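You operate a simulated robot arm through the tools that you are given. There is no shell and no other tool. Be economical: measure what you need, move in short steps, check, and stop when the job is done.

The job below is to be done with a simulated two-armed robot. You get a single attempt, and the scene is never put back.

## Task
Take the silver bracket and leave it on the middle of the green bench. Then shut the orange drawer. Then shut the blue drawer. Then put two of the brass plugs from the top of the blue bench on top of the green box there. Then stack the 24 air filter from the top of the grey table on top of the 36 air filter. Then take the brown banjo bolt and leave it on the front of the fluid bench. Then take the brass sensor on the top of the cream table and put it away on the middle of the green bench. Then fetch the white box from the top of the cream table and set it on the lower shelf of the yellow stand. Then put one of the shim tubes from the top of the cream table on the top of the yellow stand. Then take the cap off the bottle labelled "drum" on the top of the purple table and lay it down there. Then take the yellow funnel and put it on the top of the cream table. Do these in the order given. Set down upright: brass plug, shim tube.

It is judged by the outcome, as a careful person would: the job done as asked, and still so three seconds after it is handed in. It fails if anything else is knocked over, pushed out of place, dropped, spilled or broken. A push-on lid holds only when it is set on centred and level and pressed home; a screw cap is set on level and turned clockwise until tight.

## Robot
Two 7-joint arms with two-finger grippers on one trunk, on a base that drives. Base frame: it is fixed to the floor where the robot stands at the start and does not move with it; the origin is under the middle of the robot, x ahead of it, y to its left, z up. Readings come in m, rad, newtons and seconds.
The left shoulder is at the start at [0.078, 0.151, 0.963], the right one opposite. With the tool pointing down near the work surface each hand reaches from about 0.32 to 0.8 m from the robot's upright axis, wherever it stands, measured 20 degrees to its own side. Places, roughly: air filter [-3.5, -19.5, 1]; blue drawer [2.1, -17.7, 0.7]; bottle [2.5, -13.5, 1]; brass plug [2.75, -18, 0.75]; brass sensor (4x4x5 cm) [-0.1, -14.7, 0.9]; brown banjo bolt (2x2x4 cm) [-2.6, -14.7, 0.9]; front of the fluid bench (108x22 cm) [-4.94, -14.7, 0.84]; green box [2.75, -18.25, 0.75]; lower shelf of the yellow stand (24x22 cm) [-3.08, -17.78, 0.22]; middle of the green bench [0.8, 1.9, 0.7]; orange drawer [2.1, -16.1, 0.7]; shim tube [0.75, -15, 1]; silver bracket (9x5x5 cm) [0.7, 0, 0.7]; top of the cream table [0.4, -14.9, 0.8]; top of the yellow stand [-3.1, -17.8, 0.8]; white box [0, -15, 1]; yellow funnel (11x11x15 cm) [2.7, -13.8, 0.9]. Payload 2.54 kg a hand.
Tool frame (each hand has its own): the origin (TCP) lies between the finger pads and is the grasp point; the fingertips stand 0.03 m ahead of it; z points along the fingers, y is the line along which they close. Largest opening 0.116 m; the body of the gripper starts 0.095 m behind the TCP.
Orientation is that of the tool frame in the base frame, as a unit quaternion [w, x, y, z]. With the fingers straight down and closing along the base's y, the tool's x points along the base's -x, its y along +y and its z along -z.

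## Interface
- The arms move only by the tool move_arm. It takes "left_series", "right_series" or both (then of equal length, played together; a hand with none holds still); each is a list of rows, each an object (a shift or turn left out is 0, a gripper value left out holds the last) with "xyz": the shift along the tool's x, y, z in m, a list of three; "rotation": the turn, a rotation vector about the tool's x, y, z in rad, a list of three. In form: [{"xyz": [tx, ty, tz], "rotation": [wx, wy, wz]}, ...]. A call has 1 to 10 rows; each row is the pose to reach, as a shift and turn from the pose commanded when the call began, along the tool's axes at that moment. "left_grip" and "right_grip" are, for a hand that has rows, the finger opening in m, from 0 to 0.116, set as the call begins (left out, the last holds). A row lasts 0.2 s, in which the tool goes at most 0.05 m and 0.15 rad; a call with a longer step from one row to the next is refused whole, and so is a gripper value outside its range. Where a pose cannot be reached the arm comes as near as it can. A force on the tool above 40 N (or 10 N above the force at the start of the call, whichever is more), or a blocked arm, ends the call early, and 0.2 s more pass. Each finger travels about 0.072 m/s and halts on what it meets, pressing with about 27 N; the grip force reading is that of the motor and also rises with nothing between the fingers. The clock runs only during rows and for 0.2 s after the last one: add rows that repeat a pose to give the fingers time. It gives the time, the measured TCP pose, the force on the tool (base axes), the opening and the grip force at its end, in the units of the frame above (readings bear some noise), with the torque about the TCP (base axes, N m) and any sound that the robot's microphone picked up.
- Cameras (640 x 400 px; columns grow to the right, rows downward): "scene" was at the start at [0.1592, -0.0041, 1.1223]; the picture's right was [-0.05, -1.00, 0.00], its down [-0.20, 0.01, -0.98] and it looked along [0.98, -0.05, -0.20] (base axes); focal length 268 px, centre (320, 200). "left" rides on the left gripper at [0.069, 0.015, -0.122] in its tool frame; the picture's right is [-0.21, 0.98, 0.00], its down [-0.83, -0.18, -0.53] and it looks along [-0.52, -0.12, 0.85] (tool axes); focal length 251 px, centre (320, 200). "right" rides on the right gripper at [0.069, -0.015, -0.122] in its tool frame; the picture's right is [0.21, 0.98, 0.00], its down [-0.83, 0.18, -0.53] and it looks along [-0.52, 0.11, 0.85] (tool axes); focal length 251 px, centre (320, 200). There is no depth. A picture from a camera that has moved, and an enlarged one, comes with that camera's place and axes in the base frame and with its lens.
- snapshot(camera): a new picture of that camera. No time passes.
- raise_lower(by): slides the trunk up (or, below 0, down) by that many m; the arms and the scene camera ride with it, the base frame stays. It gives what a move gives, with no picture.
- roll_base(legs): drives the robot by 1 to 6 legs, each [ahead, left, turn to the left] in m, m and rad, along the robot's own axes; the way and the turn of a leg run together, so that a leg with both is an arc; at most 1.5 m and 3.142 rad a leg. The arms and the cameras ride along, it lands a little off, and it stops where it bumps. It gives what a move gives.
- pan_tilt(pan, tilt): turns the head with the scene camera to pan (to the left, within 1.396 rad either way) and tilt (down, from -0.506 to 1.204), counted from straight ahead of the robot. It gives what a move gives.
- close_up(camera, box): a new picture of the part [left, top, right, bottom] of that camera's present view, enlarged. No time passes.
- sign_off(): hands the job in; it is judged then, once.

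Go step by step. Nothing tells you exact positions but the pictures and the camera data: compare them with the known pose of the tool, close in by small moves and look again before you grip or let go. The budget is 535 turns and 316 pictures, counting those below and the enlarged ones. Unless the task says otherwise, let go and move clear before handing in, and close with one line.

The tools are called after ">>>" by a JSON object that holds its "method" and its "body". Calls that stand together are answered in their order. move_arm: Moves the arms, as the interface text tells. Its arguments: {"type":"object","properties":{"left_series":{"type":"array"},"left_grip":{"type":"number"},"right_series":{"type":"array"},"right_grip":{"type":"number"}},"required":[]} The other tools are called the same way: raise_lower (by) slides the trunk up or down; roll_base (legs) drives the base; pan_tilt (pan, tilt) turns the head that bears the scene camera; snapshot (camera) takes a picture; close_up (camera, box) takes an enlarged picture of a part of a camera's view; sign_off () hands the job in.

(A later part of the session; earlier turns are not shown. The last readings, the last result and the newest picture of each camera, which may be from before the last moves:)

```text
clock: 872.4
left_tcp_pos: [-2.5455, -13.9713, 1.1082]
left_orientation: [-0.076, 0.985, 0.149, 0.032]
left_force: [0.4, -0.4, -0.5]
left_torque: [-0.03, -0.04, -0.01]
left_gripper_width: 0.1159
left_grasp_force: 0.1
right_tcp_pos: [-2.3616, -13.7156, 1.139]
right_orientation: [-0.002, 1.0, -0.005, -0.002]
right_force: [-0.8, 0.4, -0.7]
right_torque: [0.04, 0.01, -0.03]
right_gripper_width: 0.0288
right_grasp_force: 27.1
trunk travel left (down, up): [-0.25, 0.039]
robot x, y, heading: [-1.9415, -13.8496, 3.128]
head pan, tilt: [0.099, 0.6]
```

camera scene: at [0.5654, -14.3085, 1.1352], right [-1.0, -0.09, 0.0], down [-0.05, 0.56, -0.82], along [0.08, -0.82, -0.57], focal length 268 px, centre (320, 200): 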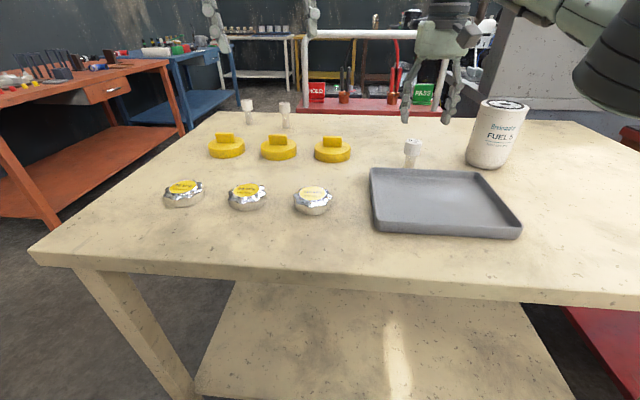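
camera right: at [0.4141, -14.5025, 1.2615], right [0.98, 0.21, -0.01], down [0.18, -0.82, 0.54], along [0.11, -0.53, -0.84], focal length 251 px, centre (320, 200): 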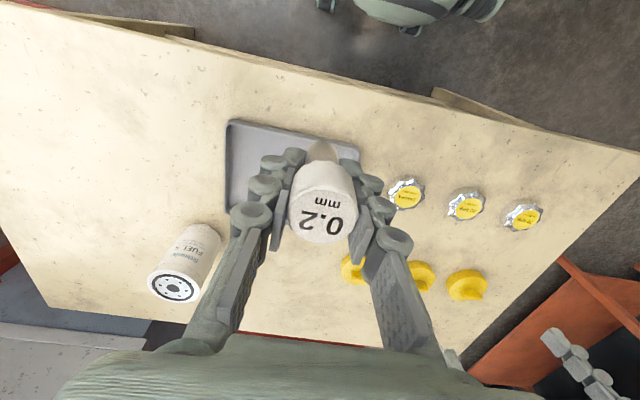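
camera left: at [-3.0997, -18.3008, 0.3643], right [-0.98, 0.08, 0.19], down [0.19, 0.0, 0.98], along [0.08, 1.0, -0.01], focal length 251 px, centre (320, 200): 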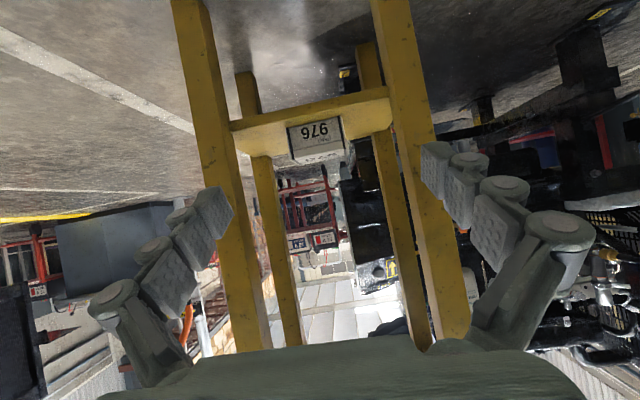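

>>> {"method": "roll_base", "body": {"legs": [[0, 0, 1.584], [1.4, 0, 0], [1.3, 0, 0], [1.1, -0.08, 0]]}}

>>> {"method": "roll_base", "body": {"legs": [[0, 0, -1.571]]}}

>>> {"method": "pan_tilt", "body": {"pan": 0, "tilt": 0.5}}

>>> {"method": "snapshot", "body": {"camera": "scene"}}

```text
clock: 894.6
left_tcp_pos: [-1.9683, -18.2217, 1.1079]
left_orientation: [-0.077, 0.591, 0.802, -0.031]
left_force: [-0.1, -0.1, 0.5]
left_torque: [0.0, -0.01, 0.02]
left_gripper_width: 0.1162
left_grasp_force: 0.0
right_tcp_pos: [-2.2245, -18.0411, 1.1396]
right_orientation: [0.001, 0.71, 0.704, -0.004]
right_force: [1.0, 0.4, -1.1]
right_torque: [-0.02, 0.01, 0.0]
right_gripper_width: 0.0287
right_grasp_force: 27.3
trunk travel left (down, up): [-0.25, 0.039]
robot x, y, heading: [-2.0895, -17.6177, -1.579]
head pan, tilt: [0.099, 0.6]
```

```text
clock: 898.9
left_tcp_pos: [-2.6932, -17.7537, 1.1075]
left_orientation: [-0.076, 0.984, 0.16, 0.031]
left_force: [-0.1, -0.1, 0.1]
left_torque: [-0.01, 0.0, -0.01]
left_gripper_width: 0.116
left_grasp_force: 0.1
right_tcp_pos: [-2.5164, -17.4945, 1.1388]
right_orientation: [-0.002, 1.0, 0.008, -0.004]
right_force: [0.0, 0.5, -0.6]
right_torque: [-0.05, 0.01, -0.01]
right_gripper_width: 0.0288
right_grasp_force: 27.2
trunk travel left (down, up): [-0.25, 0.039]
robot x, y, heading: [-2.0895, -17.6206, -3.129]
head pan, tilt: [0.099, 0.6]
```

```text
clock: 899.5
left_tcp_pos: [-2.6938, -17.7538, 1.1078]
left_orientation: [-0.077, 0.984, 0.159, 0.031]
left_force: [-0.1, 0.9, 0.3]
left_torque: [0.0, -0.04, -0.01]
left_gripper_width: 0.116
left_grasp_force: 0.1
right_tcp_pos: [-2.5167, -17.495, 1.1385]
right_orientation: [-0.002, 1.0, 0.007, -0.003]
right_force: [-0.4, 0.6, -0.5]
right_torque: [-0.03, -0.01, 0.0]
right_gripper_width: 0.0289
right_grasp_force: 27.6
trunk travel left (down, up): [-0.25, 0.039]
robot x, y, heading: [-2.0946, -17.6176, -3.132]
head pan, tilt: [0.0, 0.499]
```

```text
109 pictures are left
camera scene: at [-2.2523, -17.6198, 1.1444], right [-0.01, 1.0, 0.0], down [0.48, 0.01, -0.88], along [-0.88, -0.01, -0.48], focal length 268 px, centre (320, 200)
```

scene: 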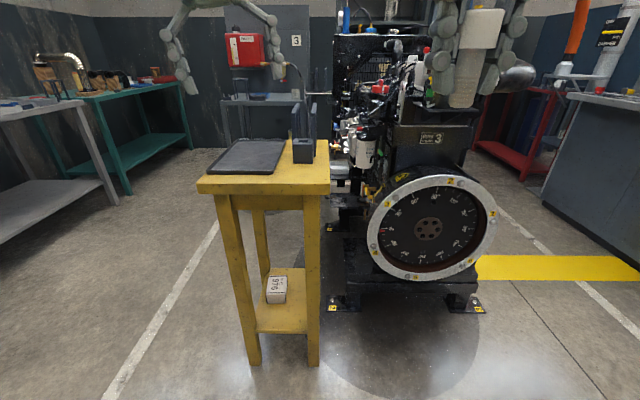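

>>> {"method": "close_up", "body": {"camera": "scene", "box": [180, 80, 360, 200]}}

>>> {"method": "snapshot", "body": {"camera": "left"}}

```text
3.33 times, centred on (270, 140) of scene
camera zoom: at [-2.2523, -17.6198, 1.1444], right [-0.01, 1.0, 0.0], down [0.48, 0.01, -0.88], along [-0.88, -0.01, -0.48], focal length 895 px, centre (487, 400)
```

zoom: 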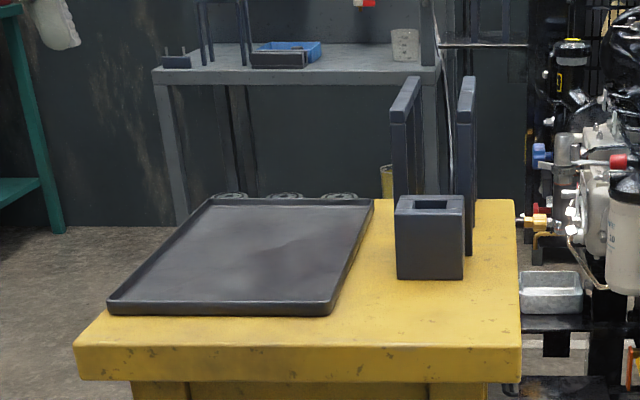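

```text
107 pictures are left
camera left: at [-2.6278, -17.7669, 1.2315], right [0.11, -0.98, -0.15], down [-0.86, -0.17, 0.48], along [-0.5, 0.08, -0.86], focal length 251 px, centre (320, 200)
```

left: 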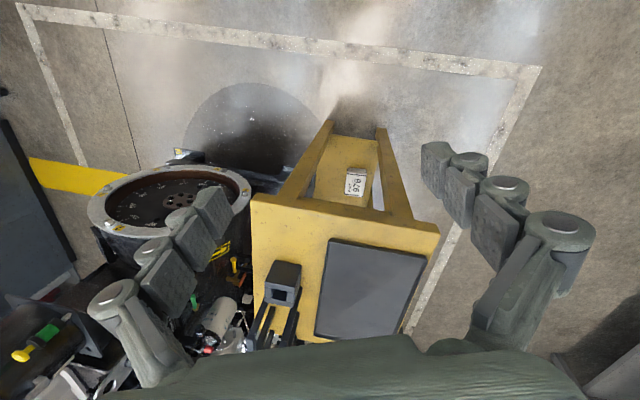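

The stand's top is at z≈0.856, east edge x≈−2.87. I'll set the tube on the bare wood at ≈[−2.925,−17.68], between the tray and the block. Move the base closer first.

>>> {"method": "roll_base", "body": {"legs": [[0.18, 0.16, 0]]}}

>>> {"method": "snapshot", "body": {"camera": "right"}}

```text
clock: 901.7
left_tcp_pos: [-2.8697, -17.9142, 1.1073]
left_orientation: [-0.076, 0.984, 0.16, 0.03]
left_force: [-0.6, 0.4, -0.1]
left_torque: [-0.02, -0.02, 0.01]
left_gripper_width: 0.1159
left_grasp_force: 0.1
right_tcp_pos: [-2.6917, -17.6543, 1.1385]
right_orientation: [-0.003, 1.0, 0.008, -0.003]
right_force: [-0.3, -0.6, 0.1]
right_torque: [0.03, -0.03, 0.0]
right_gripper_width: 0.0287
right_grasp_force: 27.0
trunk travel left (down, up): [-0.25, 0.039]
robot x, y, heading: [-2.2671, -17.7793, -3.129]
head pan, tilt: [0.0, 0.499]
```

```text
106 pictures are left
camera right: at [-2.6235, -17.6383, 1.2612], right [0.23, -0.97, 0.0], down [-0.82, -0.2, 0.54], along [-0.52, -0.12, -0.84], focal length 251 px, centre (320, 200)
```

right: 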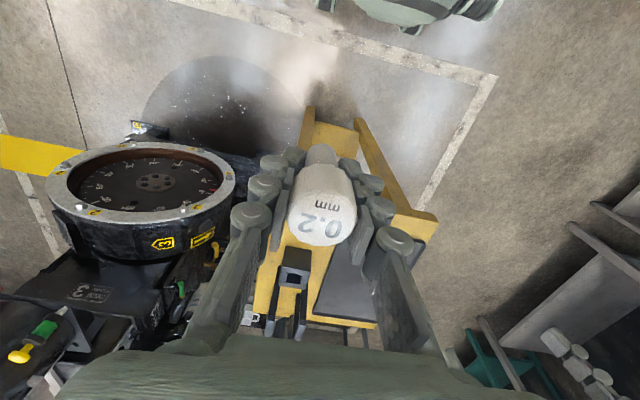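

>>> {"method": "move_arm", "body": {"right_series": [{"xyz": [-0.045, 0.004, 0]}, {"xyz": [-0.09, 0.008, 0.01]}, {"xyz": [-0.13, 0.012, 0.03]}, {"xyz": [-0.165, 0.016, 0.06]}, {"xyz": [-0.2, 0.02, 0.09]}, {"xyz": [-0.225, 0.022, 0.13]}, {"xyz": [-0.233, 0.022, 0.175]}, {"xyz": [-0.233, 0.022, 0.178]}]}}

>>> {"method": "snapshot", "body": {"camera": "right"}}

>>> {"method": "snapshot", "body": {"camera": "scene"}}

```text
clock: 903.5
left_tcp_pos: [-2.8697, -17.9148, 1.1076]
left_orientation: [-0.076, 0.984, 0.161, 0.03]
left_force: [0.0, 0.2, -0.8]
left_torque: [0.0, 0.01, 0.02]
left_gripper_width: 0.116
left_grasp_force: 0.2
right_tcp_pos: [-2.9264, -17.6801, 0.96]
right_orientation: [-0.001, 1.0, 0.008, -0.004]
right_force: [-0.1, -0.2, -1.1]
right_torque: [-0.01, 0.0, 0.0]
right_gripper_width: 0.0289
right_grasp_force: 27.1
trunk travel left (down, up): [-0.25, 0.039]
robot x, y, heading: [-2.2699, -17.7789, -3.126]
head pan, tilt: [0.0, 0.499]
```

```text
105 pictures are left
camera right: at [-2.8567, -17.6632, 1.083], right [0.23, -0.97, 0.0], down [-0.82, -0.2, 0.54], along [-0.52, -0.12, -0.84], focal length 251 px, centre (320, 200)
```

right: 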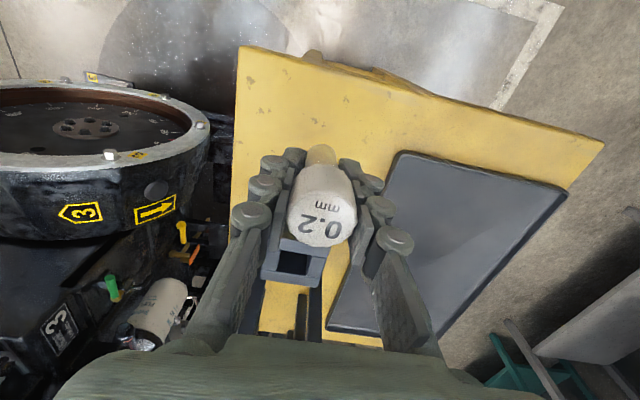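

```text
104 pictures are left
camera scene: at [-2.4288, -17.7794, 1.1445], right [-0.01, 1.0, 0.0], down [0.48, 0.01, -0.88], along [-0.88, -0.01, -0.48], focal length 268 px, centre (320, 200)
```

scene: 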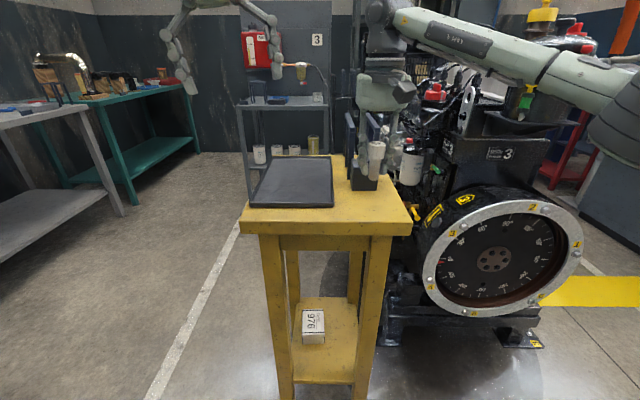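

>>> {"method": "move_arm", "body": {"right_series": [{"xyz": [0.01, 0, 0.02]}, {"xyz": [0.01, 0, 0.04]}, {"xyz": [0.01, 0, 0.047]}, {"xyz": [0.01, 0, 0.05]}]}}

>>> {"method": "close_up", "body": {"camera": "scene", "box": [310, 110, 450, 240]}}

```text
clock: 904.5
left_tcp_pos: [-2.8705, -17.9139, 1.1075]
left_orientation: [-0.076, 0.984, 0.161, 0.031]
left_force: [0.3, -0.3, -0.1]
left_torque: [0.04, 0.0, -0.02]
left_gripper_width: 0.116
left_grasp_force: 0.0
right_tcp_pos: [-2.916, -17.6796, 0.9106]
right_orientation: [-0.002, 1.0, 0.007, -0.002]
right_force: [0.3, -0.1, -0.5]
right_torque: [0.03, 0.03, 0.04]
right_gripper_width: 0.0286
right_grasp_force: 27.1
trunk travel left (down, up): [-0.25, 0.039]
robot x, y, heading: [-2.2704, -17.7784, -3.125]
head pan, tilt: [0.0, 0.499]
```

```text
3.08 times, centred on (380, 175) of scene
camera zoom: at [-2.429, -17.7794, 1.1445], right [-0.01, 1.0, 0.0], down [0.48, 0.01, -0.88], along [-0.88, -0.01, -0.48], focal length 826 px, centre (135, 277)
```

zoom: 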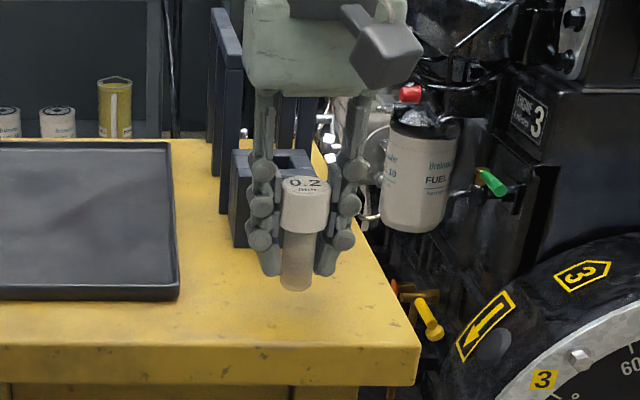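

>>> {"method": "move_arm", "body": {"right_series": [{"xyz": [0, 0, 0.003]}, {"xyz": [0, 0, 0.006]}, {"xyz": [0, 0, 0.009]}, {"xyz": [0, 0, 0.012]}]}}

>>> {"method": "close_up", "body": {"camera": "scene", "box": [310, 110, 450, 240]}}

```text
clock: 905.5
left_tcp_pos: [-2.8704, -17.9132, 1.1076]
left_orientation: [-0.077, 0.984, 0.161, 0.031]
left_force: [-0.5, 0.1, -0.2]
left_torque: [0.03, -0.01, -0.01]
left_gripper_width: 0.1161
left_grasp_force: 0.1
right_tcp_pos: [-2.9168, -17.6804, 0.8992]
right_orientation: [-0.003, 1.0, 0.008, -0.003]
right_force: [-0.8, 0.3, -0.7]
right_torque: [0.0, 0.04, 0.02]
right_gripper_width: 0.0289
right_grasp_force: 27.3
trunk travel left (down, up): [-0.25, 0.039]
robot x, y, heading: [-2.2672, -17.7776, -3.128]
head pan, tilt: [0.0, 0.499]
```

```text
3.08 times, centred on (380, 175) of scene
camera zoom: at [-2.429, -17.7794, 1.1445], right [-0.01, 1.0, 0.0], down [0.48, 0.01, -0.88], along [-0.88, -0.01, -0.48], focal length 826 px, centre (135, 277)
```

zoom: 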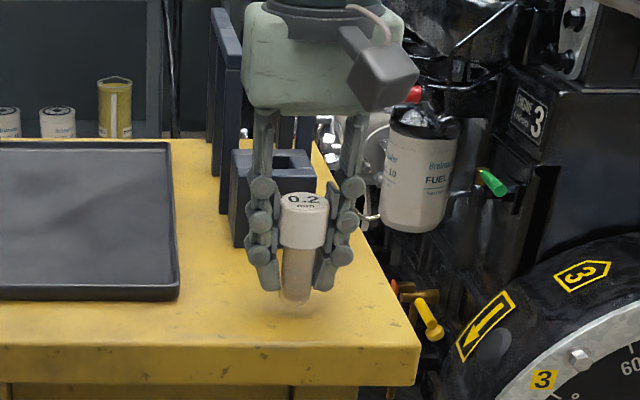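

>>> {"method": "move_arm", "body": {"right_series": [{"xyz": [0, 0, 0.002]}, {"xyz": [0, 0, 0.004]}, {"xyz": [0, 0, 0.006]}]}}

```text
clock: 906.3
left_tcp_pos: [-2.871, -17.9148, 1.1078]
left_orientation: [-0.076, 0.984, 0.161, 0.031]
left_force: [0.2, 0.2, 0.0]
left_torque: [0.01, 0.01, -0.01]
left_gripper_width: 0.1161
left_grasp_force: 0.0
right_tcp_pos: [-2.9169, -17.6787, 0.8918]
right_orientation: [-0.001, 1.0, 0.007, -0.003]
right_force: [-1.1, 0.7, 0.2]
right_torque: [-0.01, -0.01, 0.01]
right_gripper_width: 0.0289
right_grasp_force: 27.4
trunk travel left (down, up): [-0.25, 0.039]
robot x, y, heading: [-2.267, -17.7775, -3.125]
head pan, tilt: [0.0, 0.499]
```

>>> {"method": "move_arm", "body": {"right_series": [{"xyz": [0, 0, 0.002]}, {"xyz": [0, 0, 0.004]}, {"xyz": [0, 0, 0.006]}]}}

>>> {"method": "close_up", "body": {"camera": "scene", "box": [310, 110, 450, 240]}}

```text
clock: 907.1
left_tcp_pos: [-2.8691, -17.9153, 1.1084]
left_orientation: [-0.076, 0.984, 0.161, 0.031]
left_force: [-0.3, 0.5, -0.4]
left_torque: [0.0, 0.01, -0.01]
left_gripper_width: 0.1161
left_grasp_force: 0.0
right_tcp_pos: [-2.9178, -17.6787, 0.8896]
right_orientation: [-0.001, 1.0, 0.008, -0.004]
right_force: [-0.7, 0.5, 8.0]
right_torque: [0.0, -0.05, 0.02]
right_gripper_width: 0.0287
right_grasp_force: 26.5
trunk travel left (down, up): [-0.25, 0.039]
robot x, y, heading: [-2.2672, -17.7761, -3.126]
head pan, tilt: [0.0, 0.499]
```

```text
3.08 times, centred on (380, 175) of scene
camera zoom: at [-2.4283, -17.7794, 1.1448], right [-0.01, 1.0, 0.0], down [0.48, 0.01, -0.88], along [-0.88, -0.01, -0.48], focal length 826 px, centre (135, 277)
```

zoom: 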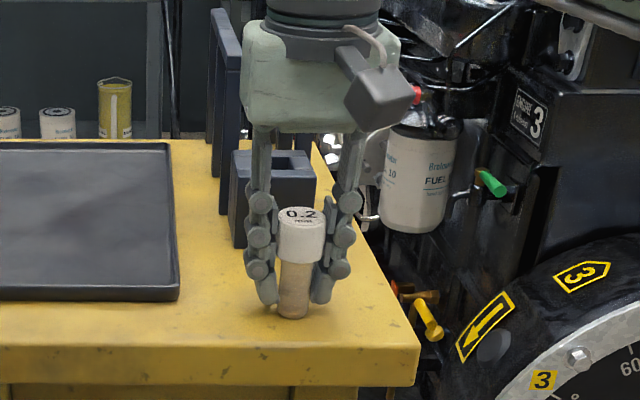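

Contact (8 N). Ease and release gently, then rise.

>>> {"method": "move_arm", "body": {"right_series": [{"xyz": [0, 0, -0.003]}, {"xyz": [0, 0, -0.003]}]}}

>>> {"method": "move_arm", "body": {"right_grip": 0.055, "right_series": [{"xyz": [0, 0, 0]}, {"xyz": [0, 0, 0]}, {"xyz": [0, 0, -0.02]}, {"xyz": [0, 0, -0.05]}, {"xyz": [0, 0, -0.09]}, {"xyz": [0.03, 0, -0.12]}, {"xyz": [0.07, 0, -0.15]}, {"xyz": [0.11, 0, -0.18]}, {"xyz": [0.15, 0, -0.2]}]}}

>>> {"method": "close_up", "body": {"camera": "scene", "box": [290, 110, 450, 240]}}

```text
clock: 907.7
left_tcp_pos: [-2.8701, -17.9138, 1.108]
left_orientation: [-0.076, 0.984, 0.161, 0.031]
left_force: [0.0, -0.8, -0.5]
left_torque: [0.0, -0.02, -0.04]
left_gripper_width: 0.1159
left_grasp_force: 0.1
right_tcp_pos: [-2.9159, -17.6793, 0.8892]
right_orientation: [-0.001, 1.0, 0.008, -0.003]
right_force: [0.2, -0.2, -0.9]
right_torque: [-0.03, 0.0, -0.01]
right_gripper_width: 0.0287
right_grasp_force: 27.0
trunk travel left (down, up): [-0.25, 0.039]
robot x, y, heading: [-2.2694, -17.7777, -3.128]
head pan, tilt: [0.0, 0.499]
```

```text
clock: 909.7
left_tcp_pos: [-2.8693, -17.9139, 1.1085]
left_orientation: [-0.076, 0.984, 0.16, 0.031]
left_force: [-0.1, 0.6, 0.2]
left_torque: [-0.01, 0.01, -0.04]
left_gripper_width: 0.1159
left_grasp_force: 0.1
right_tcp_pos: [-2.7658, -17.6742, 1.089]
right_orientation: [-0.001, 1.0, 0.007, -0.003]
right_force: [0.2, 0.4, -0.3]
right_torque: [0.04, 0.05, 0.02]
right_gripper_width: 0.0551
right_grasp_force: 0.0
trunk travel left (down, up): [-0.25, 0.039]
robot x, y, heading: [-2.2668, -17.7771, -3.122]
head pan, tilt: [0.0, 0.499]
```

```text
3.08 times, centred on (370, 175) of scene
camera zoom: at [-2.4283, -17.7794, 1.1446], right [-0.01, 1.0, 0.0], down [0.48, 0.01, -0.88], along [-0.88, -0.01, -0.48], focal length 826 px, centre (166, 277)
```

zoom: 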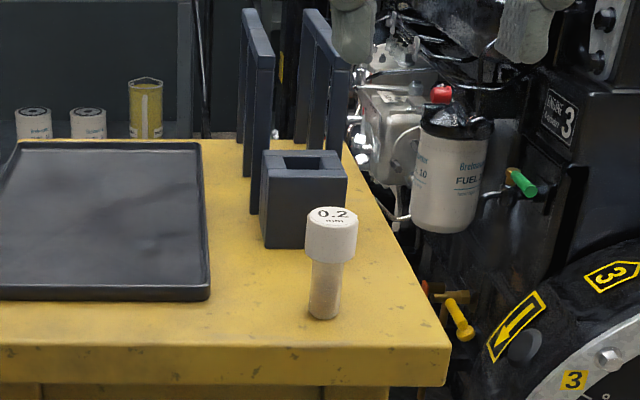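

The tube stands upright. Next the "drum" bottle on the purple table. First straighten the left hand, then drive back.

>>> {"method": "move_arm", "body": {"left_series": [{"xyz": [0.01, 0.0, 0], "rotation": [-0.051, -0.021, 0.107]}, {"xyz": [0.03, 0.0, 0], "rotation": [-0.102, -0.041, 0.214]}, {"xyz": [0.06, 0.0, 0], "rotation": [-0.153, -0.062, 0.321]}, {"xyz": [0.09, 0.0, 0], "rotation": [-0.153, -0.062, 0.321]}]}}

>>> {"method": "roll_base", "body": {"legs": [[-0.2, 0, 0], [0, 0, -1.585], [1.35, -0.06, 0], [1.35, -0.06, 0], [1.15, 0, 0]]}}

>>> {"method": "pan_tilt", "body": {"pan": 0, "tilt": 0.4}}

>>> {"method": "snapshot", "body": {"camera": "scene"}}

```text
clock: 910.7
left_tcp_pos: [-2.7841, -17.8848, 1.1171]
left_orientation: [0.0, 1.0, 0.001, 0.0]
left_force: [0.4, 0.0, -0.7]
left_torque: [-0.01, 0.03, 0.0]
left_gripper_width: 0.1157
left_grasp_force: 0.0
right_tcp_pos: [-2.7652, -17.6751, 1.0883]
right_orientation: [-0.001, 1.0, 0.008, -0.003]
right_force: [1.2, -0.5, -0.3]
right_torque: [0.02, 0.0, 0.0]
right_gripper_width: 0.0549
right_grasp_force: 0.1
trunk travel left (down, up): [-0.25, 0.039]
robot x, y, heading: [-2.2697, -17.7765, -3.134]
head pan, tilt: [0.0, 0.499]
```

```text
clock: 934.3
left_tcp_pos: [-1.9933, -13.4413, 1.1182]
left_orientation: [-0.001, -0.703, 0.711, -0.001]
left_force: [0.0, 0.6, -0.1]
left_torque: [0.02, 0.01, 0.01]
left_gripper_width: 0.116
left_grasp_force: 0.1
right_tcp_pos: [-1.7828, -13.4637, 1.0886]
right_orientation: [0.003, -0.706, 0.708, 0.001]
right_force: [-0.6, 0.2, -0.4]
right_torque: [-0.01, 0.01, 0.03]
right_gripper_width: 0.0551
right_grasp_force: 0.1
trunk travel left (down, up): [-0.25, 0.039]
robot x, y, heading: [-1.8926, -13.9629, 1.57]
head pan, tilt: [0.0, 0.499]
```

```text
clock: 935.0
left_tcp_pos: [-1.9924, -13.4417, 1.1161]
left_orientation: [0.0, -0.702, 0.712, 0.0]
left_force: [0.1, -0.2, 0.2]
left_torque: [-0.02, 0.01, -0.02]
left_gripper_width: 0.1157
left_grasp_force: 0.1
right_tcp_pos: [-1.7837, -13.4639, 1.0889]
right_orientation: [-0.004, 0.707, -0.707, 0.0]
right_force: [0.2, -0.2, -0.6]
right_torque: [-0.04, 0.05, -0.03]
right_gripper_width: 0.055
right_grasp_force: 0.0
trunk travel left (down, up): [-0.25, 0.039]
robot x, y, heading: [-1.8924, -13.9606, 1.567]
head pan, tilt: [0.0, 0.4]
```

```text
99 pictures are left
camera scene: at [-1.8944, -13.7998, 1.1536], right [1.0, 0.0, 0.0], down [0.0, -0.39, -0.92], along [0.0, 0.92, -0.39], focal length 268 px, centre (320, 200)
```

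scene: 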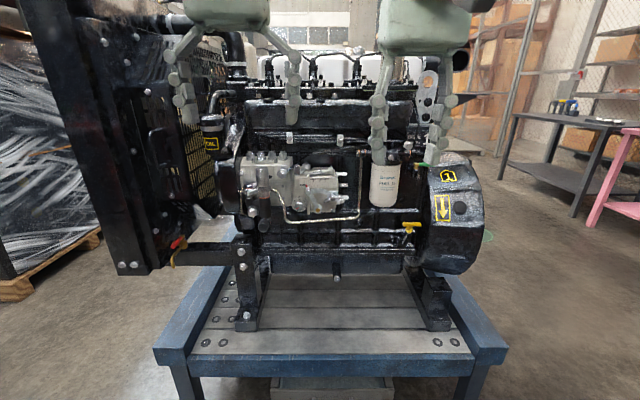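

>>> {"method": "roll_base", "body": {"legs": [[0, 0, -1.567], [1.4, 0, 0], [1.4, 0.1, 0], [0.6, 0.1, 0]]}}

>>> {"method": "pan_tilt", "body": {"pan": 0, "tilt": 0.4}}

>>> {"method": "snapshot", "body": {"camera": "scene"}}

```text
clock: 955.6
left_tcp_pos: [2.0501, -13.5569, 1.1167]
left_orientation: [0.0, -0.009, 1.0, 0.0]
left_force: [-1.0, 1.0, -0.9]
left_torque: [-0.06, 0.05, 0.02]
left_gripper_width: 0.1159
left_grasp_force: 0.1
right_tcp_pos: [2.035, -13.7676, 1.0881]
right_orientation: [0.002, -0.016, 1.0, -0.001]
right_force: [0.1, 0.6, 0.0]
right_torque: [0.04, 0.01, 0.01]
right_gripper_width: 0.055
right_grasp_force: 0.0
trunk travel left (down, up): [-0.25, 0.039]
robot x, y, heading: [1.5338, -13.6761, 0.028]
head pan, tilt: [0.0, 0.4]
```

```text
clock: 956.2
left_tcp_pos: [2.0491, -13.557, 1.1175]
left_orientation: [0.0, -0.009, 1.0, -0.001]
left_force: [-0.3, 0.4, 0.9]
left_torque: [-0.02, -0.05, -0.01]
left_gripper_width: 0.1161
left_grasp_force: 0.1
right_tcp_pos: [2.0353, -13.7671, 1.0907]
right_orientation: [0.002, -0.016, 1.0, -0.002]
right_force: [-0.5, -0.1, -0.3]
right_torque: [0.0, 0.01, -0.02]
right_gripper_width: 0.0549
right_grasp_force: 0.1
trunk travel left (down, up): [-0.25, 0.039]
robot x, y, heading: [1.5365, -13.6727, 0.03]
head pan, tilt: [0.0, 0.4]
```

```text
98 pictures are left
camera scene: at [1.6936, -13.6684, 1.1536], right [0.03, -1.0, 0.0], down [-0.39, -0.01, -0.92], along [0.92, 0.03, -0.39], focal length 268 px, centre (320, 200)
```

scene: 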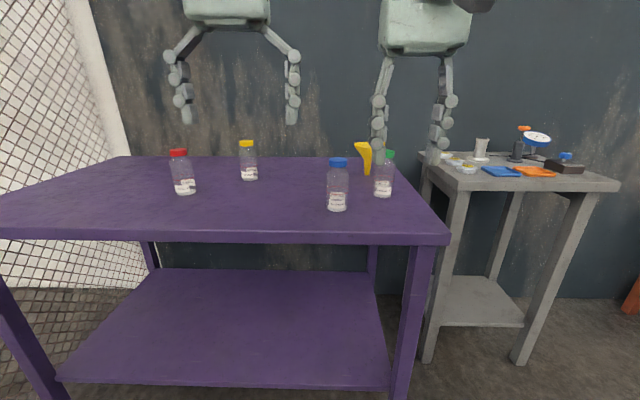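

>>> {"method": "close_up", "body": {"camera": "scene", "box": [310, 130, 430, 220]}}

>>> {"method": "close_up", "body": {"camera": "scene", "box": [160, 130, 280, 210]}}

```text
4.44 times, centred on (370, 175) of scene
camera zoom: at [1.6936, -13.6684, 1.1536], right [0.03, -1.0, 0.0], down [-0.39, -0.01, -0.92], along [0.92, 0.03, -0.39], focal length 1193 px, centre (98, 311)
```

zoom: 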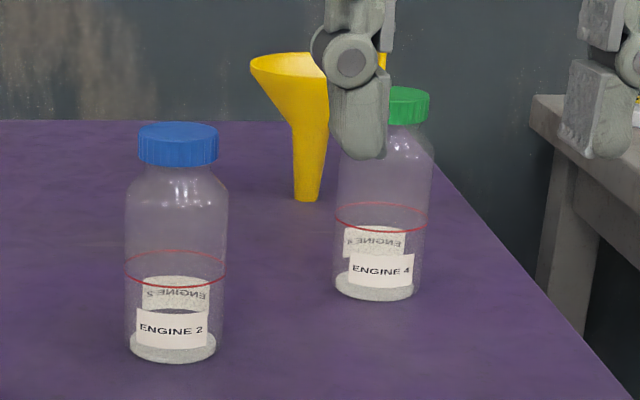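

```text
5.00 times, centred on (220, 170) of scene
camera zoom: at [1.6936, -13.6684, 1.1536], right [0.03, -1.0, 0.0], down [-0.39, -0.01, -0.92], along [0.92, 0.03, -0.39], focal length 1342 px, centre (820, 350)
```

zoom: 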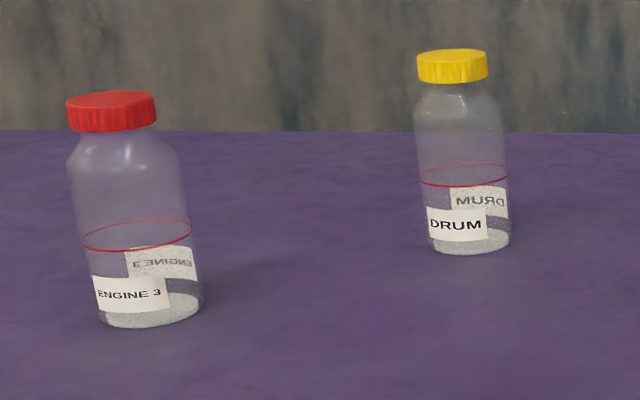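

The "DRUM" bottle is the one with the yellow ribbed screw cap. Check it from the left hand camera.

>>> {"method": "snapshot", "body": {"camera": "left"}}

```text
95 pictures are left
camera left: at [1.9811, -13.5441, 1.2389], right [0.2, 0.98, 0.0], down [0.83, -0.17, 0.53], along [0.52, -0.11, -0.85], focal length 251 px, centre (320, 200)
```

left: 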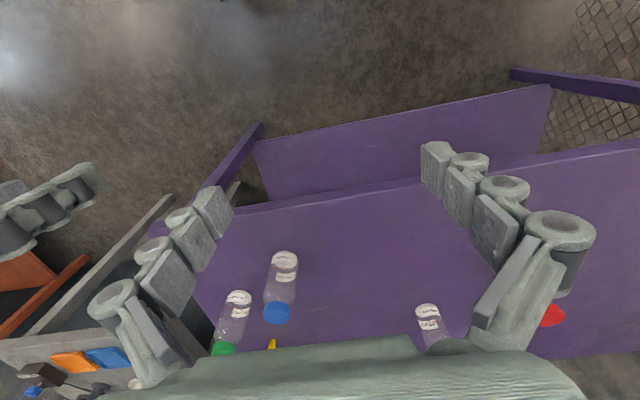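

I'll raise the trunk and move to where the left hand can reach the yellow cap from above (bottle ≈[2.625,−13.384], cap top ≈0.978).

>>> {"method": "raise_lower", "body": {"by": 0.038}}

>>> {"method": "roll_base", "body": {"legs": [[0.2, 0.14, -0.028], [0.1, 0, 0]]}}

>>> {"method": "pan_tilt", "body": {"pan": 0.2, "tilt": 0.5}}

>>> {"method": "snapshot", "body": {"camera": "scene"}}

>>> {"method": "snapshot", "body": {"camera": "left"}}

```text
clock: 957.0
left_tcp_pos: [2.0507, -13.5563, 1.1552]
left_orientation: [0.0, -0.009, 1.0, -0.001]
left_force: [0.4, 0.8, 0.1]
left_torque: [-0.03, 0.02, -0.01]
left_gripper_width: 0.1158
left_grasp_force: 0.0
right_tcp_pos: [2.035, -13.7674, 1.1272]
right_orientation: [0.002, -0.015, 1.0, -0.002]
right_force: [0.9, 0.5, 0.2]
right_torque: [-0.02, 0.0, -0.01]
right_gripper_width: 0.055
right_grasp_force: 0.1
trunk travel left (down, up): [-0.288, 0.001]
robot x, y, heading: [1.5339, -13.6754, 0.029]
head pan, tilt: [0.0, 0.4]
```

```text
clock: 959.7
left_tcp_pos: [2.3507, -13.4316, 1.1555]
left_orientation: [0.0, 0.006, 1.0, 0.0]
left_force: [1.2, -0.3, -0.5]
left_torque: [0.01, 0.06, -0.01]
left_gripper_width: 0.1159
left_grasp_force: 0.1
right_tcp_pos: [2.3298, -13.6392, 1.1255]
right_orientation: [0.002, -0.002, 1.0, -0.001]
right_force: [1.0, -0.5, -0.4]
right_torque: [-0.05, 0.06, -0.02]
right_gripper_width: 0.0547
right_grasp_force: 0.0
trunk travel left (down, up): [-0.288, 0.001]
robot x, y, heading: [1.8295, -13.5315, -0.006]
head pan, tilt: [0.0, 0.4]
```

```text
clock: 960.5
left_tcp_pos: [2.3502, -13.4304, 1.1556]
left_orientation: [0.0, 0.005, 1.0, 0.0]
left_force: [0.0, 0.0, -0.4]
left_torque: [0.04, 0.0, 0.0]
left_gripper_width: 0.1159
left_grasp_force: 0.1
right_tcp_pos: [2.328, -13.6403, 1.1269]
right_orientation: [0.003, -0.002, 1.0, -0.001]
right_force: [0.4, -0.1, 0.2]
right_torque: [0.0, -0.01, 0.0]
right_gripper_width: 0.055
right_grasp_force: 0.0
trunk travel left (down, up): [-0.288, 0.001]
robot x, y, heading: [1.8269, -13.5295, 0.0]
head pan, tilt: [0.201, 0.499]
```

```text
94 pictures are left
camera scene: at [1.9866, -13.5136, 1.1825], right [0.2, -0.98, 0.0], down [-0.47, -0.1, -0.88], along [0.86, 0.18, -0.48], focal length 268 px, centre (320, 200)
```

scene: 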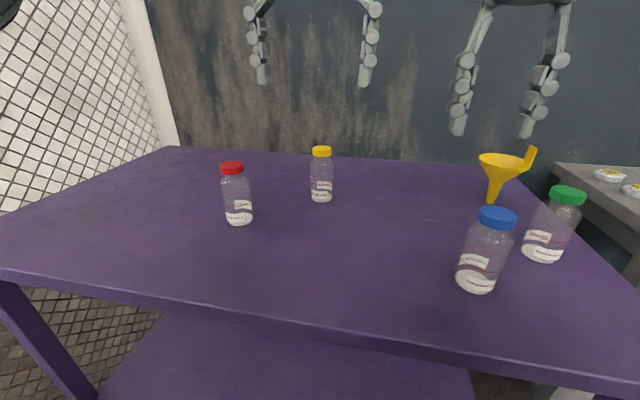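

```text
93 pictures are left
camera left: at [2.281, -13.4154, 1.2769], right [0.23, 0.97, 0.0], down [0.82, -0.19, 0.53], along [0.52, -0.12, -0.85], focal length 251 px, centre (320, 200)
```

left: 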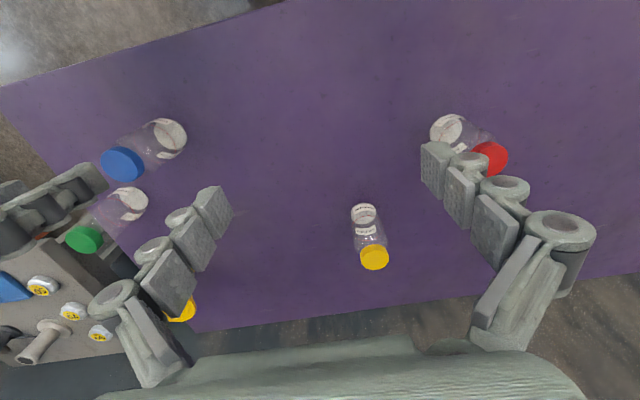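

>>> {"method": "roll_base", "body": {"legs": [[0.035, 0, 0]]}}

>>> {"method": "move_arm", "body": {"left_grip": 0.08, "left_series": [{"xyz": [-0.04, 0.007, 0.02]}, {"xyz": [-0.08, 0.014, 0.04]}, {"xyz": [-0.12, 0.02, 0.06]}, {"xyz": [-0.16, 0.027, 0.08]}, {"xyz": [-0.195, 0.033, 0.1]}, {"xyz": [-0.22, 0.038, 0.12]}, {"xyz": [-0.22, 0.038, 0.125]}]}}

>>> {"method": "snapshot", "body": {"camera": "left"}}

```text
clock: 961.3
left_tcp_pos: [2.3852, -13.4307, 1.1539]
left_orientation: [-0.001, 0.006, 1.0, 0.0]
left_force: [0.9, -0.3, -0.9]
left_torque: [-0.03, 0.06, 0.01]
left_gripper_width: 0.1158
left_grasp_force: 0.1
right_tcp_pos: [2.3647, -13.6406, 1.1254]
right_orientation: [0.001, -0.001, 1.0, -0.002]
right_force: [1.2, -0.7, -0.2]
right_torque: [0.01, 0.05, -0.01]
right_gripper_width: 0.055
right_grasp_force: 0.0
trunk travel left (down, up): [-0.288, 0.001]
robot x, y, heading: [1.871, -13.5303, 0.0]
head pan, tilt: [0.201, 0.499]
```

```text
clock: 962.9
left_tcp_pos: [2.5962, -13.3929, 1.0286]
left_orientation: [0.0, 0.006, 1.0, 0.001]
left_force: [-0.2, 0.2, -0.8]
left_torque: [-0.01, -0.01, -0.01]
left_gripper_width: 0.0799
left_grasp_force: 0.0
left hand out of reach, approached as far as the arm can: row 6, 7
right_tcp_pos: [2.3632, -13.6406, 1.1262]
right_orientation: [0.003, -0.001, 1.0, -0.002]
right_force: [0.1, 0.6, 0.0]
right_torque: [0.02, -0.01, -0.01]
right_gripper_width: 0.0551
right_grasp_force: 0.0
trunk travel left (down, up): [-0.288, 0.001]
robot x, y, heading: [1.8613, -13.5333, -0.0]
head pan, tilt: [0.201, 0.499]
```

```text
92 pictures are left
camera left: at [2.5281, -13.3783, 1.1502], right [0.23, 0.97, 0.0], down [0.82, -0.19, 0.53], along [0.52, -0.12, -0.85], focal length 251 px, centre (320, 200)
```

left: 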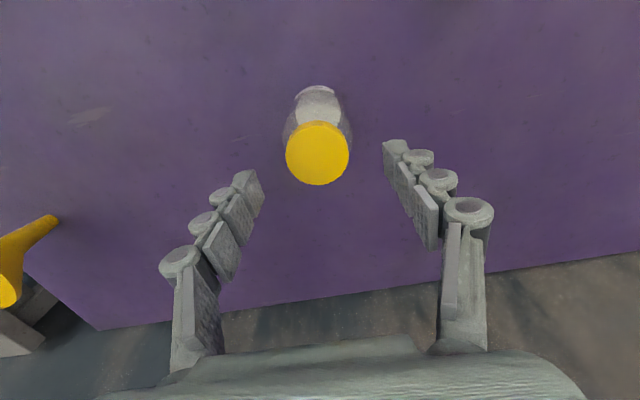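

The cap is centred under the hand. I'll pre-rotate the hand clockwise about 80°, then descend, grip the cap and turn counter-clockwise.

>>> {"method": "move_arm", "body": {"left_series": [{"xyz": [0, -0.003, 0], "rotation": [0, 0, 0.145]}, {"xyz": [0, -0.003, 0], "rotation": [0, 0, 0.29]}, {"xyz": [0, -0.003, 0], "rotation": [0, 0, 0.435]}, {"xyz": [0, -0.003, 0], "rotation": [0, 0, 0.58]}, {"xyz": [0, -0.003, 0], "rotation": [0, 0, 0.725]}, {"xyz": [0, -0.003, 0], "rotation": [0, 0, 0.87]}, {"xyz": [0, -0.003, 0], "rotation": [0, 0, 1.015]}, {"xyz": [0, -0.003, 0], "rotation": [0, 0, 1.16]}, {"xyz": [0, -0.003, 0], "rotation": [0, 0, 1.305]}, {"xyz": [0, -0.003, 0], "rotation": [0, 0, 1.4]}]}}

>>> {"method": "snapshot", "body": {"camera": "left"}}

```text
clock: 965.1
left_tcp_pos: [2.5969, -13.3944, 1.0278]
left_orientation: [-0.001, 0.649, 0.76, -0.001]
left_force: [-1.3, -0.5, -0.2]
left_torque: [0.01, 0.0, -0.01]
left_gripper_width: 0.0803
left_grasp_force: 0.0
right_tcp_pos: [2.3632, -13.6398, 1.127]
right_orientation: [0.003, -0.002, 1.0, -0.001]
right_force: [-0.4, -1.2, -0.8]
right_torque: [0.0, 0.02, 0.02]
right_gripper_width: 0.0551
right_grasp_force: 0.0
trunk travel left (down, up): [-0.288, 0.001]
robot x, y, heading: [1.864, -13.5291, 0.001]
head pan, tilt: [0.201, 0.499]
```

```text
91 pictures are left
camera left: at [2.6012, -13.3242, 1.1497], right [1.0, -0.06, 0.0], down [-0.05, -0.84, 0.53], along [-0.03, -0.53, -0.85], focal length 251 px, centre (320, 200)
```

left: 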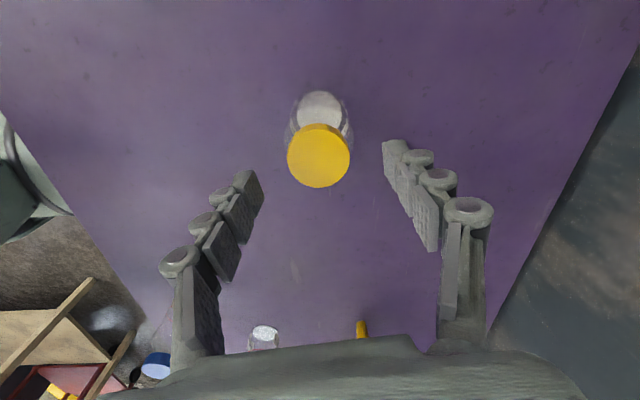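

>>> {"method": "move_arm", "body": {"left_series": [{"xyz": [-0.002, 0, 0.025]}, {"xyz": [-0.002, 0, 0.05]}, {"xyz": [-0.002, 0, 0.053]}, {"xyz": [-0.002, 0, 0.053]}]}}

>>> {"method": "close_up", "body": {"camera": "scene", "box": [240, 90, 400, 220]}}

```text
clock: 966.1
left_tcp_pos: [2.6098, -13.3976, 0.9787]
left_orientation: [-0.002, 0.649, 0.761, 0.0]
left_force: [-0.1, 0.8, -0.7]
left_torque: [-0.02, 0.0, -0.01]
left_gripper_width: 0.0801
left_grasp_force: 0.1
left hand out of reach, approached as far as the arm can: row 1, 2, 3, 4
right_tcp_pos: [2.3628, -13.6415, 1.1258]
right_orientation: [0.003, -0.001, 1.0, -0.002]
right_force: [-0.9, -0.5, 0.2]
right_torque: [-0.03, -0.03, 0.01]
right_gripper_width: 0.055
right_grasp_force: 0.1
trunk travel left (down, up): [-0.288, 0.001]
robot x, y, heading: [1.8647, -13.5303, -0.002]
head pan, tilt: [0.201, 0.499]
```

```text
3.08 times, centred on (320, 155) of scene
camera zoom: at [2.0216, -13.5135, 1.1824], right [0.2, -0.98, 0.0], down [-0.47, -0.1, -0.88], along [0.86, 0.18, -0.48], focal length 826 px, centre (320, 338)
```

zoom: 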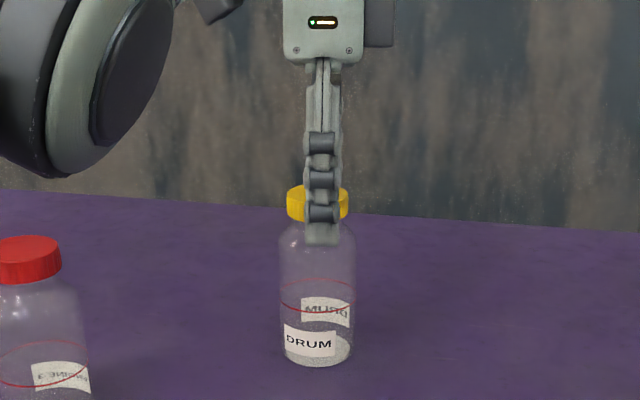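

>>> {"method": "move_arm", "body": {"left_series": [{"xyz": [0.001, -0.012, 0.0]}, {"xyz": [0.001, -0.012, 0.002]}]}}

>>> {"method": "snapshot", "body": {"camera": "left"}}

```text
clock: 966.7
left_tcp_pos: [2.6089, -13.3997, 0.982]
left_orientation: [-0.001, 0.648, 0.761, -0.001]
left_force: [-0.2, 0.3, 0.3]
left_torque: [0.0, 0.01, -0.04]
left_gripper_width: 0.0802
left_grasp_force: 0.0
left hand out of reach, approached as far as the arm can: row 1, 2
right_tcp_pos: [2.3646, -13.6406, 1.1258]
right_orientation: [0.003, -0.002, 1.0, -0.002]
right_force: [-0.5, -0.3, -0.5]
right_torque: [0.01, -0.03, 0.01]
right_gripper_width: 0.0549
right_grasp_force: 0.0
trunk travel left (down, up): [-0.288, 0.001]
robot x, y, heading: [1.8665, -13.5306, 0.003]
head pan, tilt: [0.201, 0.499]
```

```text
89 pictures are left
camera left: at [2.6132, -13.3293, 1.1046], right [1.0, -0.06, 0.0], down [-0.05, -0.84, 0.53], along [-0.03, -0.53, -0.85], focal length 251 px, centre (320, 200)
```

left: 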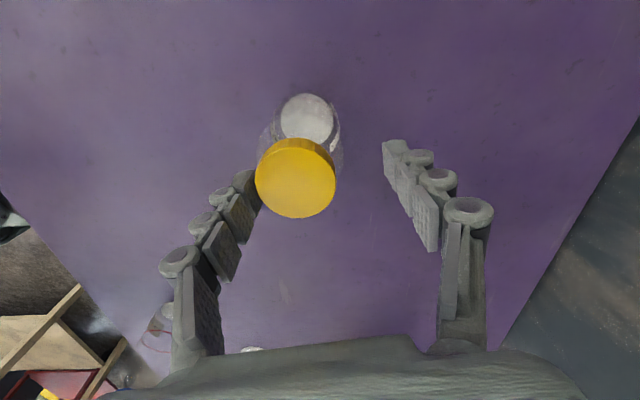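

The arm is at its limit here. Raise the hand, edge the base forward 3 cm, then come down again.

>>> {"method": "move_arm", "body": {"left_series": [{"xyz": [0, -0.01, -0.03]}, {"xyz": [0, -0.03, -0.06]}, {"xyz": [0, -0.05, -0.07]}]}}

>>> {"method": "roll_base", "body": {"legs": [[0.035, 0, 0]]}}

>>> {"method": "snapshot", "body": {"camera": "left"}}

```text
clock: 967.5
left_tcp_pos: [2.5823, -13.4116, 1.0628]
left_orientation: [-0.001, 0.648, 0.761, 0.0]
left_force: [-0.4, 0.1, -0.2]
left_torque: [0.0, -0.01, 0.03]
left_gripper_width: 0.0805
left_grasp_force: 0.1
left hand out of reach, approached as far as the arm can: row 2, 3
right_tcp_pos: [2.3643, -13.6404, 1.127]
right_orientation: [0.002, -0.001, 1.0, -0.001]
right_force: [0.0, 0.0, 0.5]
right_torque: [0.01, -0.04, 0.01]
right_gripper_width: 0.0551
right_grasp_force: 0.1
trunk travel left (down, up): [-0.288, 0.001]
robot x, y, heading: [1.8645, -13.5342, -0.004]
head pan, tilt: [0.201, 0.499]
```

```text
clock: 968.4
left_tcp_pos: [2.6178, -13.4125, 1.0608]
left_orientation: [-0.001, 0.649, 0.761, -0.001]
left_force: [1.3, 0.0, -0.7]
left_torque: [-0.02, 0.05, -0.03]
left_gripper_width: 0.0799
left_grasp_force: 0.0
right_tcp_pos: [2.3982, -13.6412, 1.1264]
right_orientation: [0.002, -0.002, 1.0, -0.002]
right_force: [0.9, 0.6, -0.7]
right_torque: [-0.03, 0.05, 0.01]
right_gripper_width: 0.055
right_grasp_force: 0.1
trunk travel left (down, up): [-0.288, 0.001]
robot x, y, heading: [1.9001, -13.5331, 0.0]
head pan, tilt: [0.201, 0.499]
```

```text
88 pictures are left
camera left: at [2.6225, -13.3424, 1.1827], right [1.0, -0.06, 0.0], down [-0.05, -0.84, 0.53], along [-0.03, -0.53, -0.85], focal length 251 px, centre (320, 200)
```

left: 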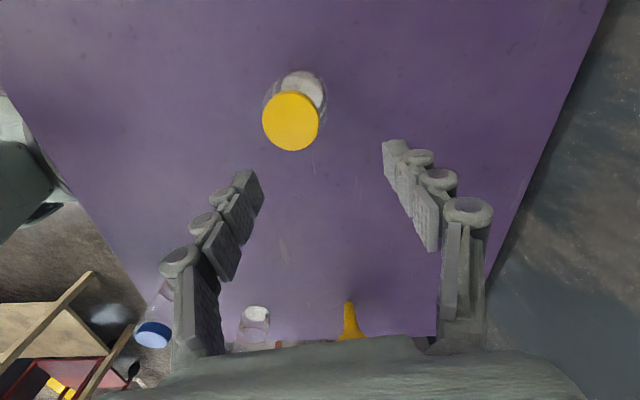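

>>> {"method": "move_arm", "body": {"left_series": [{"xyz": [0.0188, -0.0193, 0.0]}, {"xyz": [0.0188, -0.0193, 0.03]}, {"xyz": [0.0188, -0.0193, 0.045]}, {"xyz": [0.0188, -0.0193, 0.045]}]}}

>>> {"method": "snapshot", "body": {"camera": "left"}}

```text
clock: 969.4
left_tcp_pos: [2.6297, -13.4014, 1.0273]
left_orientation: [-0.002, 0.649, 0.761, -0.001]
left_force: [-0.2, -0.5, -0.1]
left_torque: [0.01, -0.01, 0.0]
left_gripper_width: 0.0797
left_grasp_force: 0.0
left hand out of reach, approached as far as the arm can: row 1, 2, 3, 4
right_tcp_pos: [2.3982, -13.6397, 1.127]
right_orientation: [0.003, 0.0, 1.0, -0.002]
right_force: [0.0, -0.7, 0.2]
right_torque: [0.03, 0.0, -0.01]
right_gripper_width: 0.0548
right_grasp_force: 0.3
trunk travel left (down, up): [-0.288, 0.001]
robot x, y, heading: [1.9001, -13.5311, -0.0]
head pan, tilt: [0.201, 0.499]
```

```text
87 pictures are left
camera left: at [2.6351, -13.332, 1.1487], right [1.0, -0.06, 0.0], down [-0.05, -0.84, 0.53], along [-0.03, -0.53, -0.85], focal length 251 px, centre (320, 200)
```

left: 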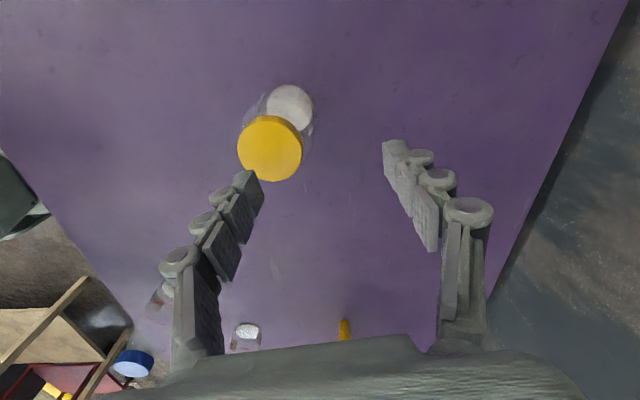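

This yaw is at a wrist limit. Rotate back to neutral and re-centre over the cap.

>>> {"method": "move_arm", "body": {"left_series": [{"xyz": [0, 0, -0.01], "rotation": [0, 0, -0.14]}, {"xyz": [0, 0, -0.01], "rotation": [0, 0, -0.28]}, {"xyz": [0, 0, -0.01], "rotation": [0, 0, -0.42]}, {"xyz": [0, 0, -0.01], "rotation": [0, 0, -0.56]}, {"xyz": [0, 0, -0.01], "rotation": [0, 0, -0.7]}, {"xyz": [0, 0, -0.01], "rotation": [0, 0, -0.84]}, {"xyz": [0.005, -0.01, -0.01], "rotation": [0, 0, -0.9]}, {"xyz": [0.008, -0.03, -0.01], "rotation": [0, 0, -0.9]}]}}

>>> {"method": "snapshot", "body": {"camera": "left"}}

```text
clock: 971.2
left_tcp_pos: [2.6317, -13.3962, 1.0488]
left_orientation: [0.016, 0.264, 0.964, -0.001]
left_force: [-0.1, 0.9, -0.7]
left_torque: [0.02, -0.01, -0.02]
left_gripper_width: 0.0799
left_grasp_force: 0.1
left hand out of reach, approached as far as the arm can: row 7, 8
right_tcp_pos: [2.3977, -13.641, 1.1265]
right_orientation: [0.002, -0.002, 1.0, -0.002]
right_force: [-0.3, 0.5, 0.5]
right_torque: [0.0, -0.02, 0.01]
right_gripper_width: 0.0551
right_grasp_force: 0.0
trunk travel left (down, up): [-0.288, 0.001]
robot x, y, heading: [1.9026, -13.5305, -0.006]
head pan, tilt: [0.201, 0.499]
```

```text
86 pictures are left
camera left: at [2.5757, -13.347, 1.1684], right [0.68, 0.73, 0.01], down [0.6, -0.57, 0.56], along [0.42, -0.37, -0.83], focal length 251 px, centre (320, 200)
```

left: 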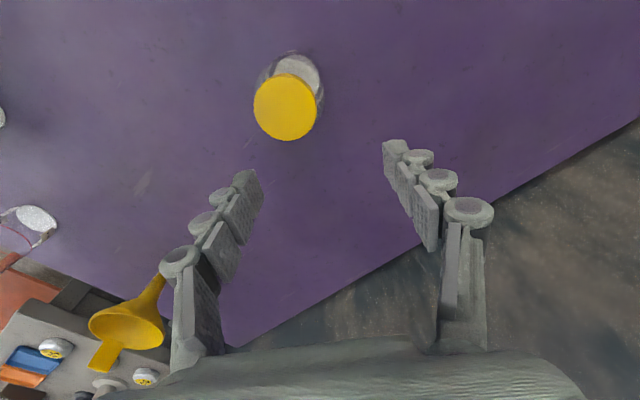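

>>> {"method": "move_arm", "body": {"left_series": [{"xyz": [0.034, -0.02, -0.01], "rotation": [0, 0, -0.1]}, {"xyz": [0.068, -0.04, -0.02], "rotation": [0, 0, -0.2]}, {"xyz": [0.1, -0.06, -0.03], "rotation": [0, 0, -0.3]}, {"xyz": [0.1, -0.06, -0.03], "rotation": [0, 0, -0.4]}, {"xyz": [0.1, -0.06, -0.03], "rotation": [0, 0, -0.5]}]}}

>>> {"method": "snapshot", "body": {"camera": "left"}}

```text
clock: 972.4
left_tcp_pos: [2.5139, -13.3985, 1.0794]
left_orientation: [-0.002, 0.004, 1.0, 0.001]
left_force: [-0.1, -0.1, -0.6]
left_torque: [-0.01, 0.01, 0.01]
left_gripper_width: 0.08
left_grasp_force: 0.0
right_tcp_pos: [2.3979, -13.6401, 1.1269]
right_orientation: [0.002, -0.001, 1.0, -0.002]
right_force: [-1.2, -0.3, -0.5]
right_torque: [0.0, -0.02, 0.03]
right_gripper_width: 0.0551
right_grasp_force: 0.0
trunk travel left (down, up): [-0.288, 0.001]
robot x, y, heading: [1.8985, -13.5301, -0.002]
head pan, tilt: [0.201, 0.499]
```

```text
85 pictures are left
camera left: at [2.4462, -13.3837, 1.202], right [0.22, 0.97, 0.0], down [0.83, -0.19, 0.53], along [0.52, -0.12, -0.85], focal length 251 px, centre (320, 200)
```

left: 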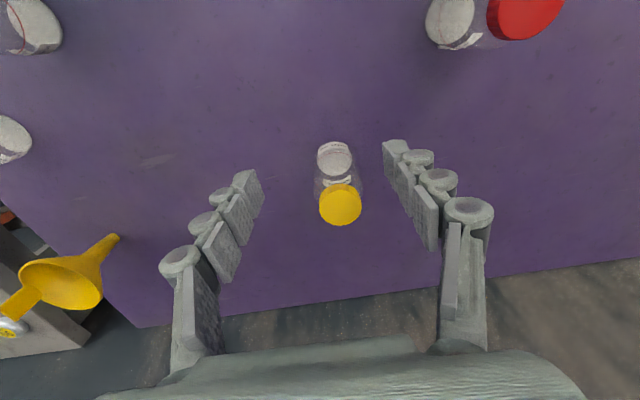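

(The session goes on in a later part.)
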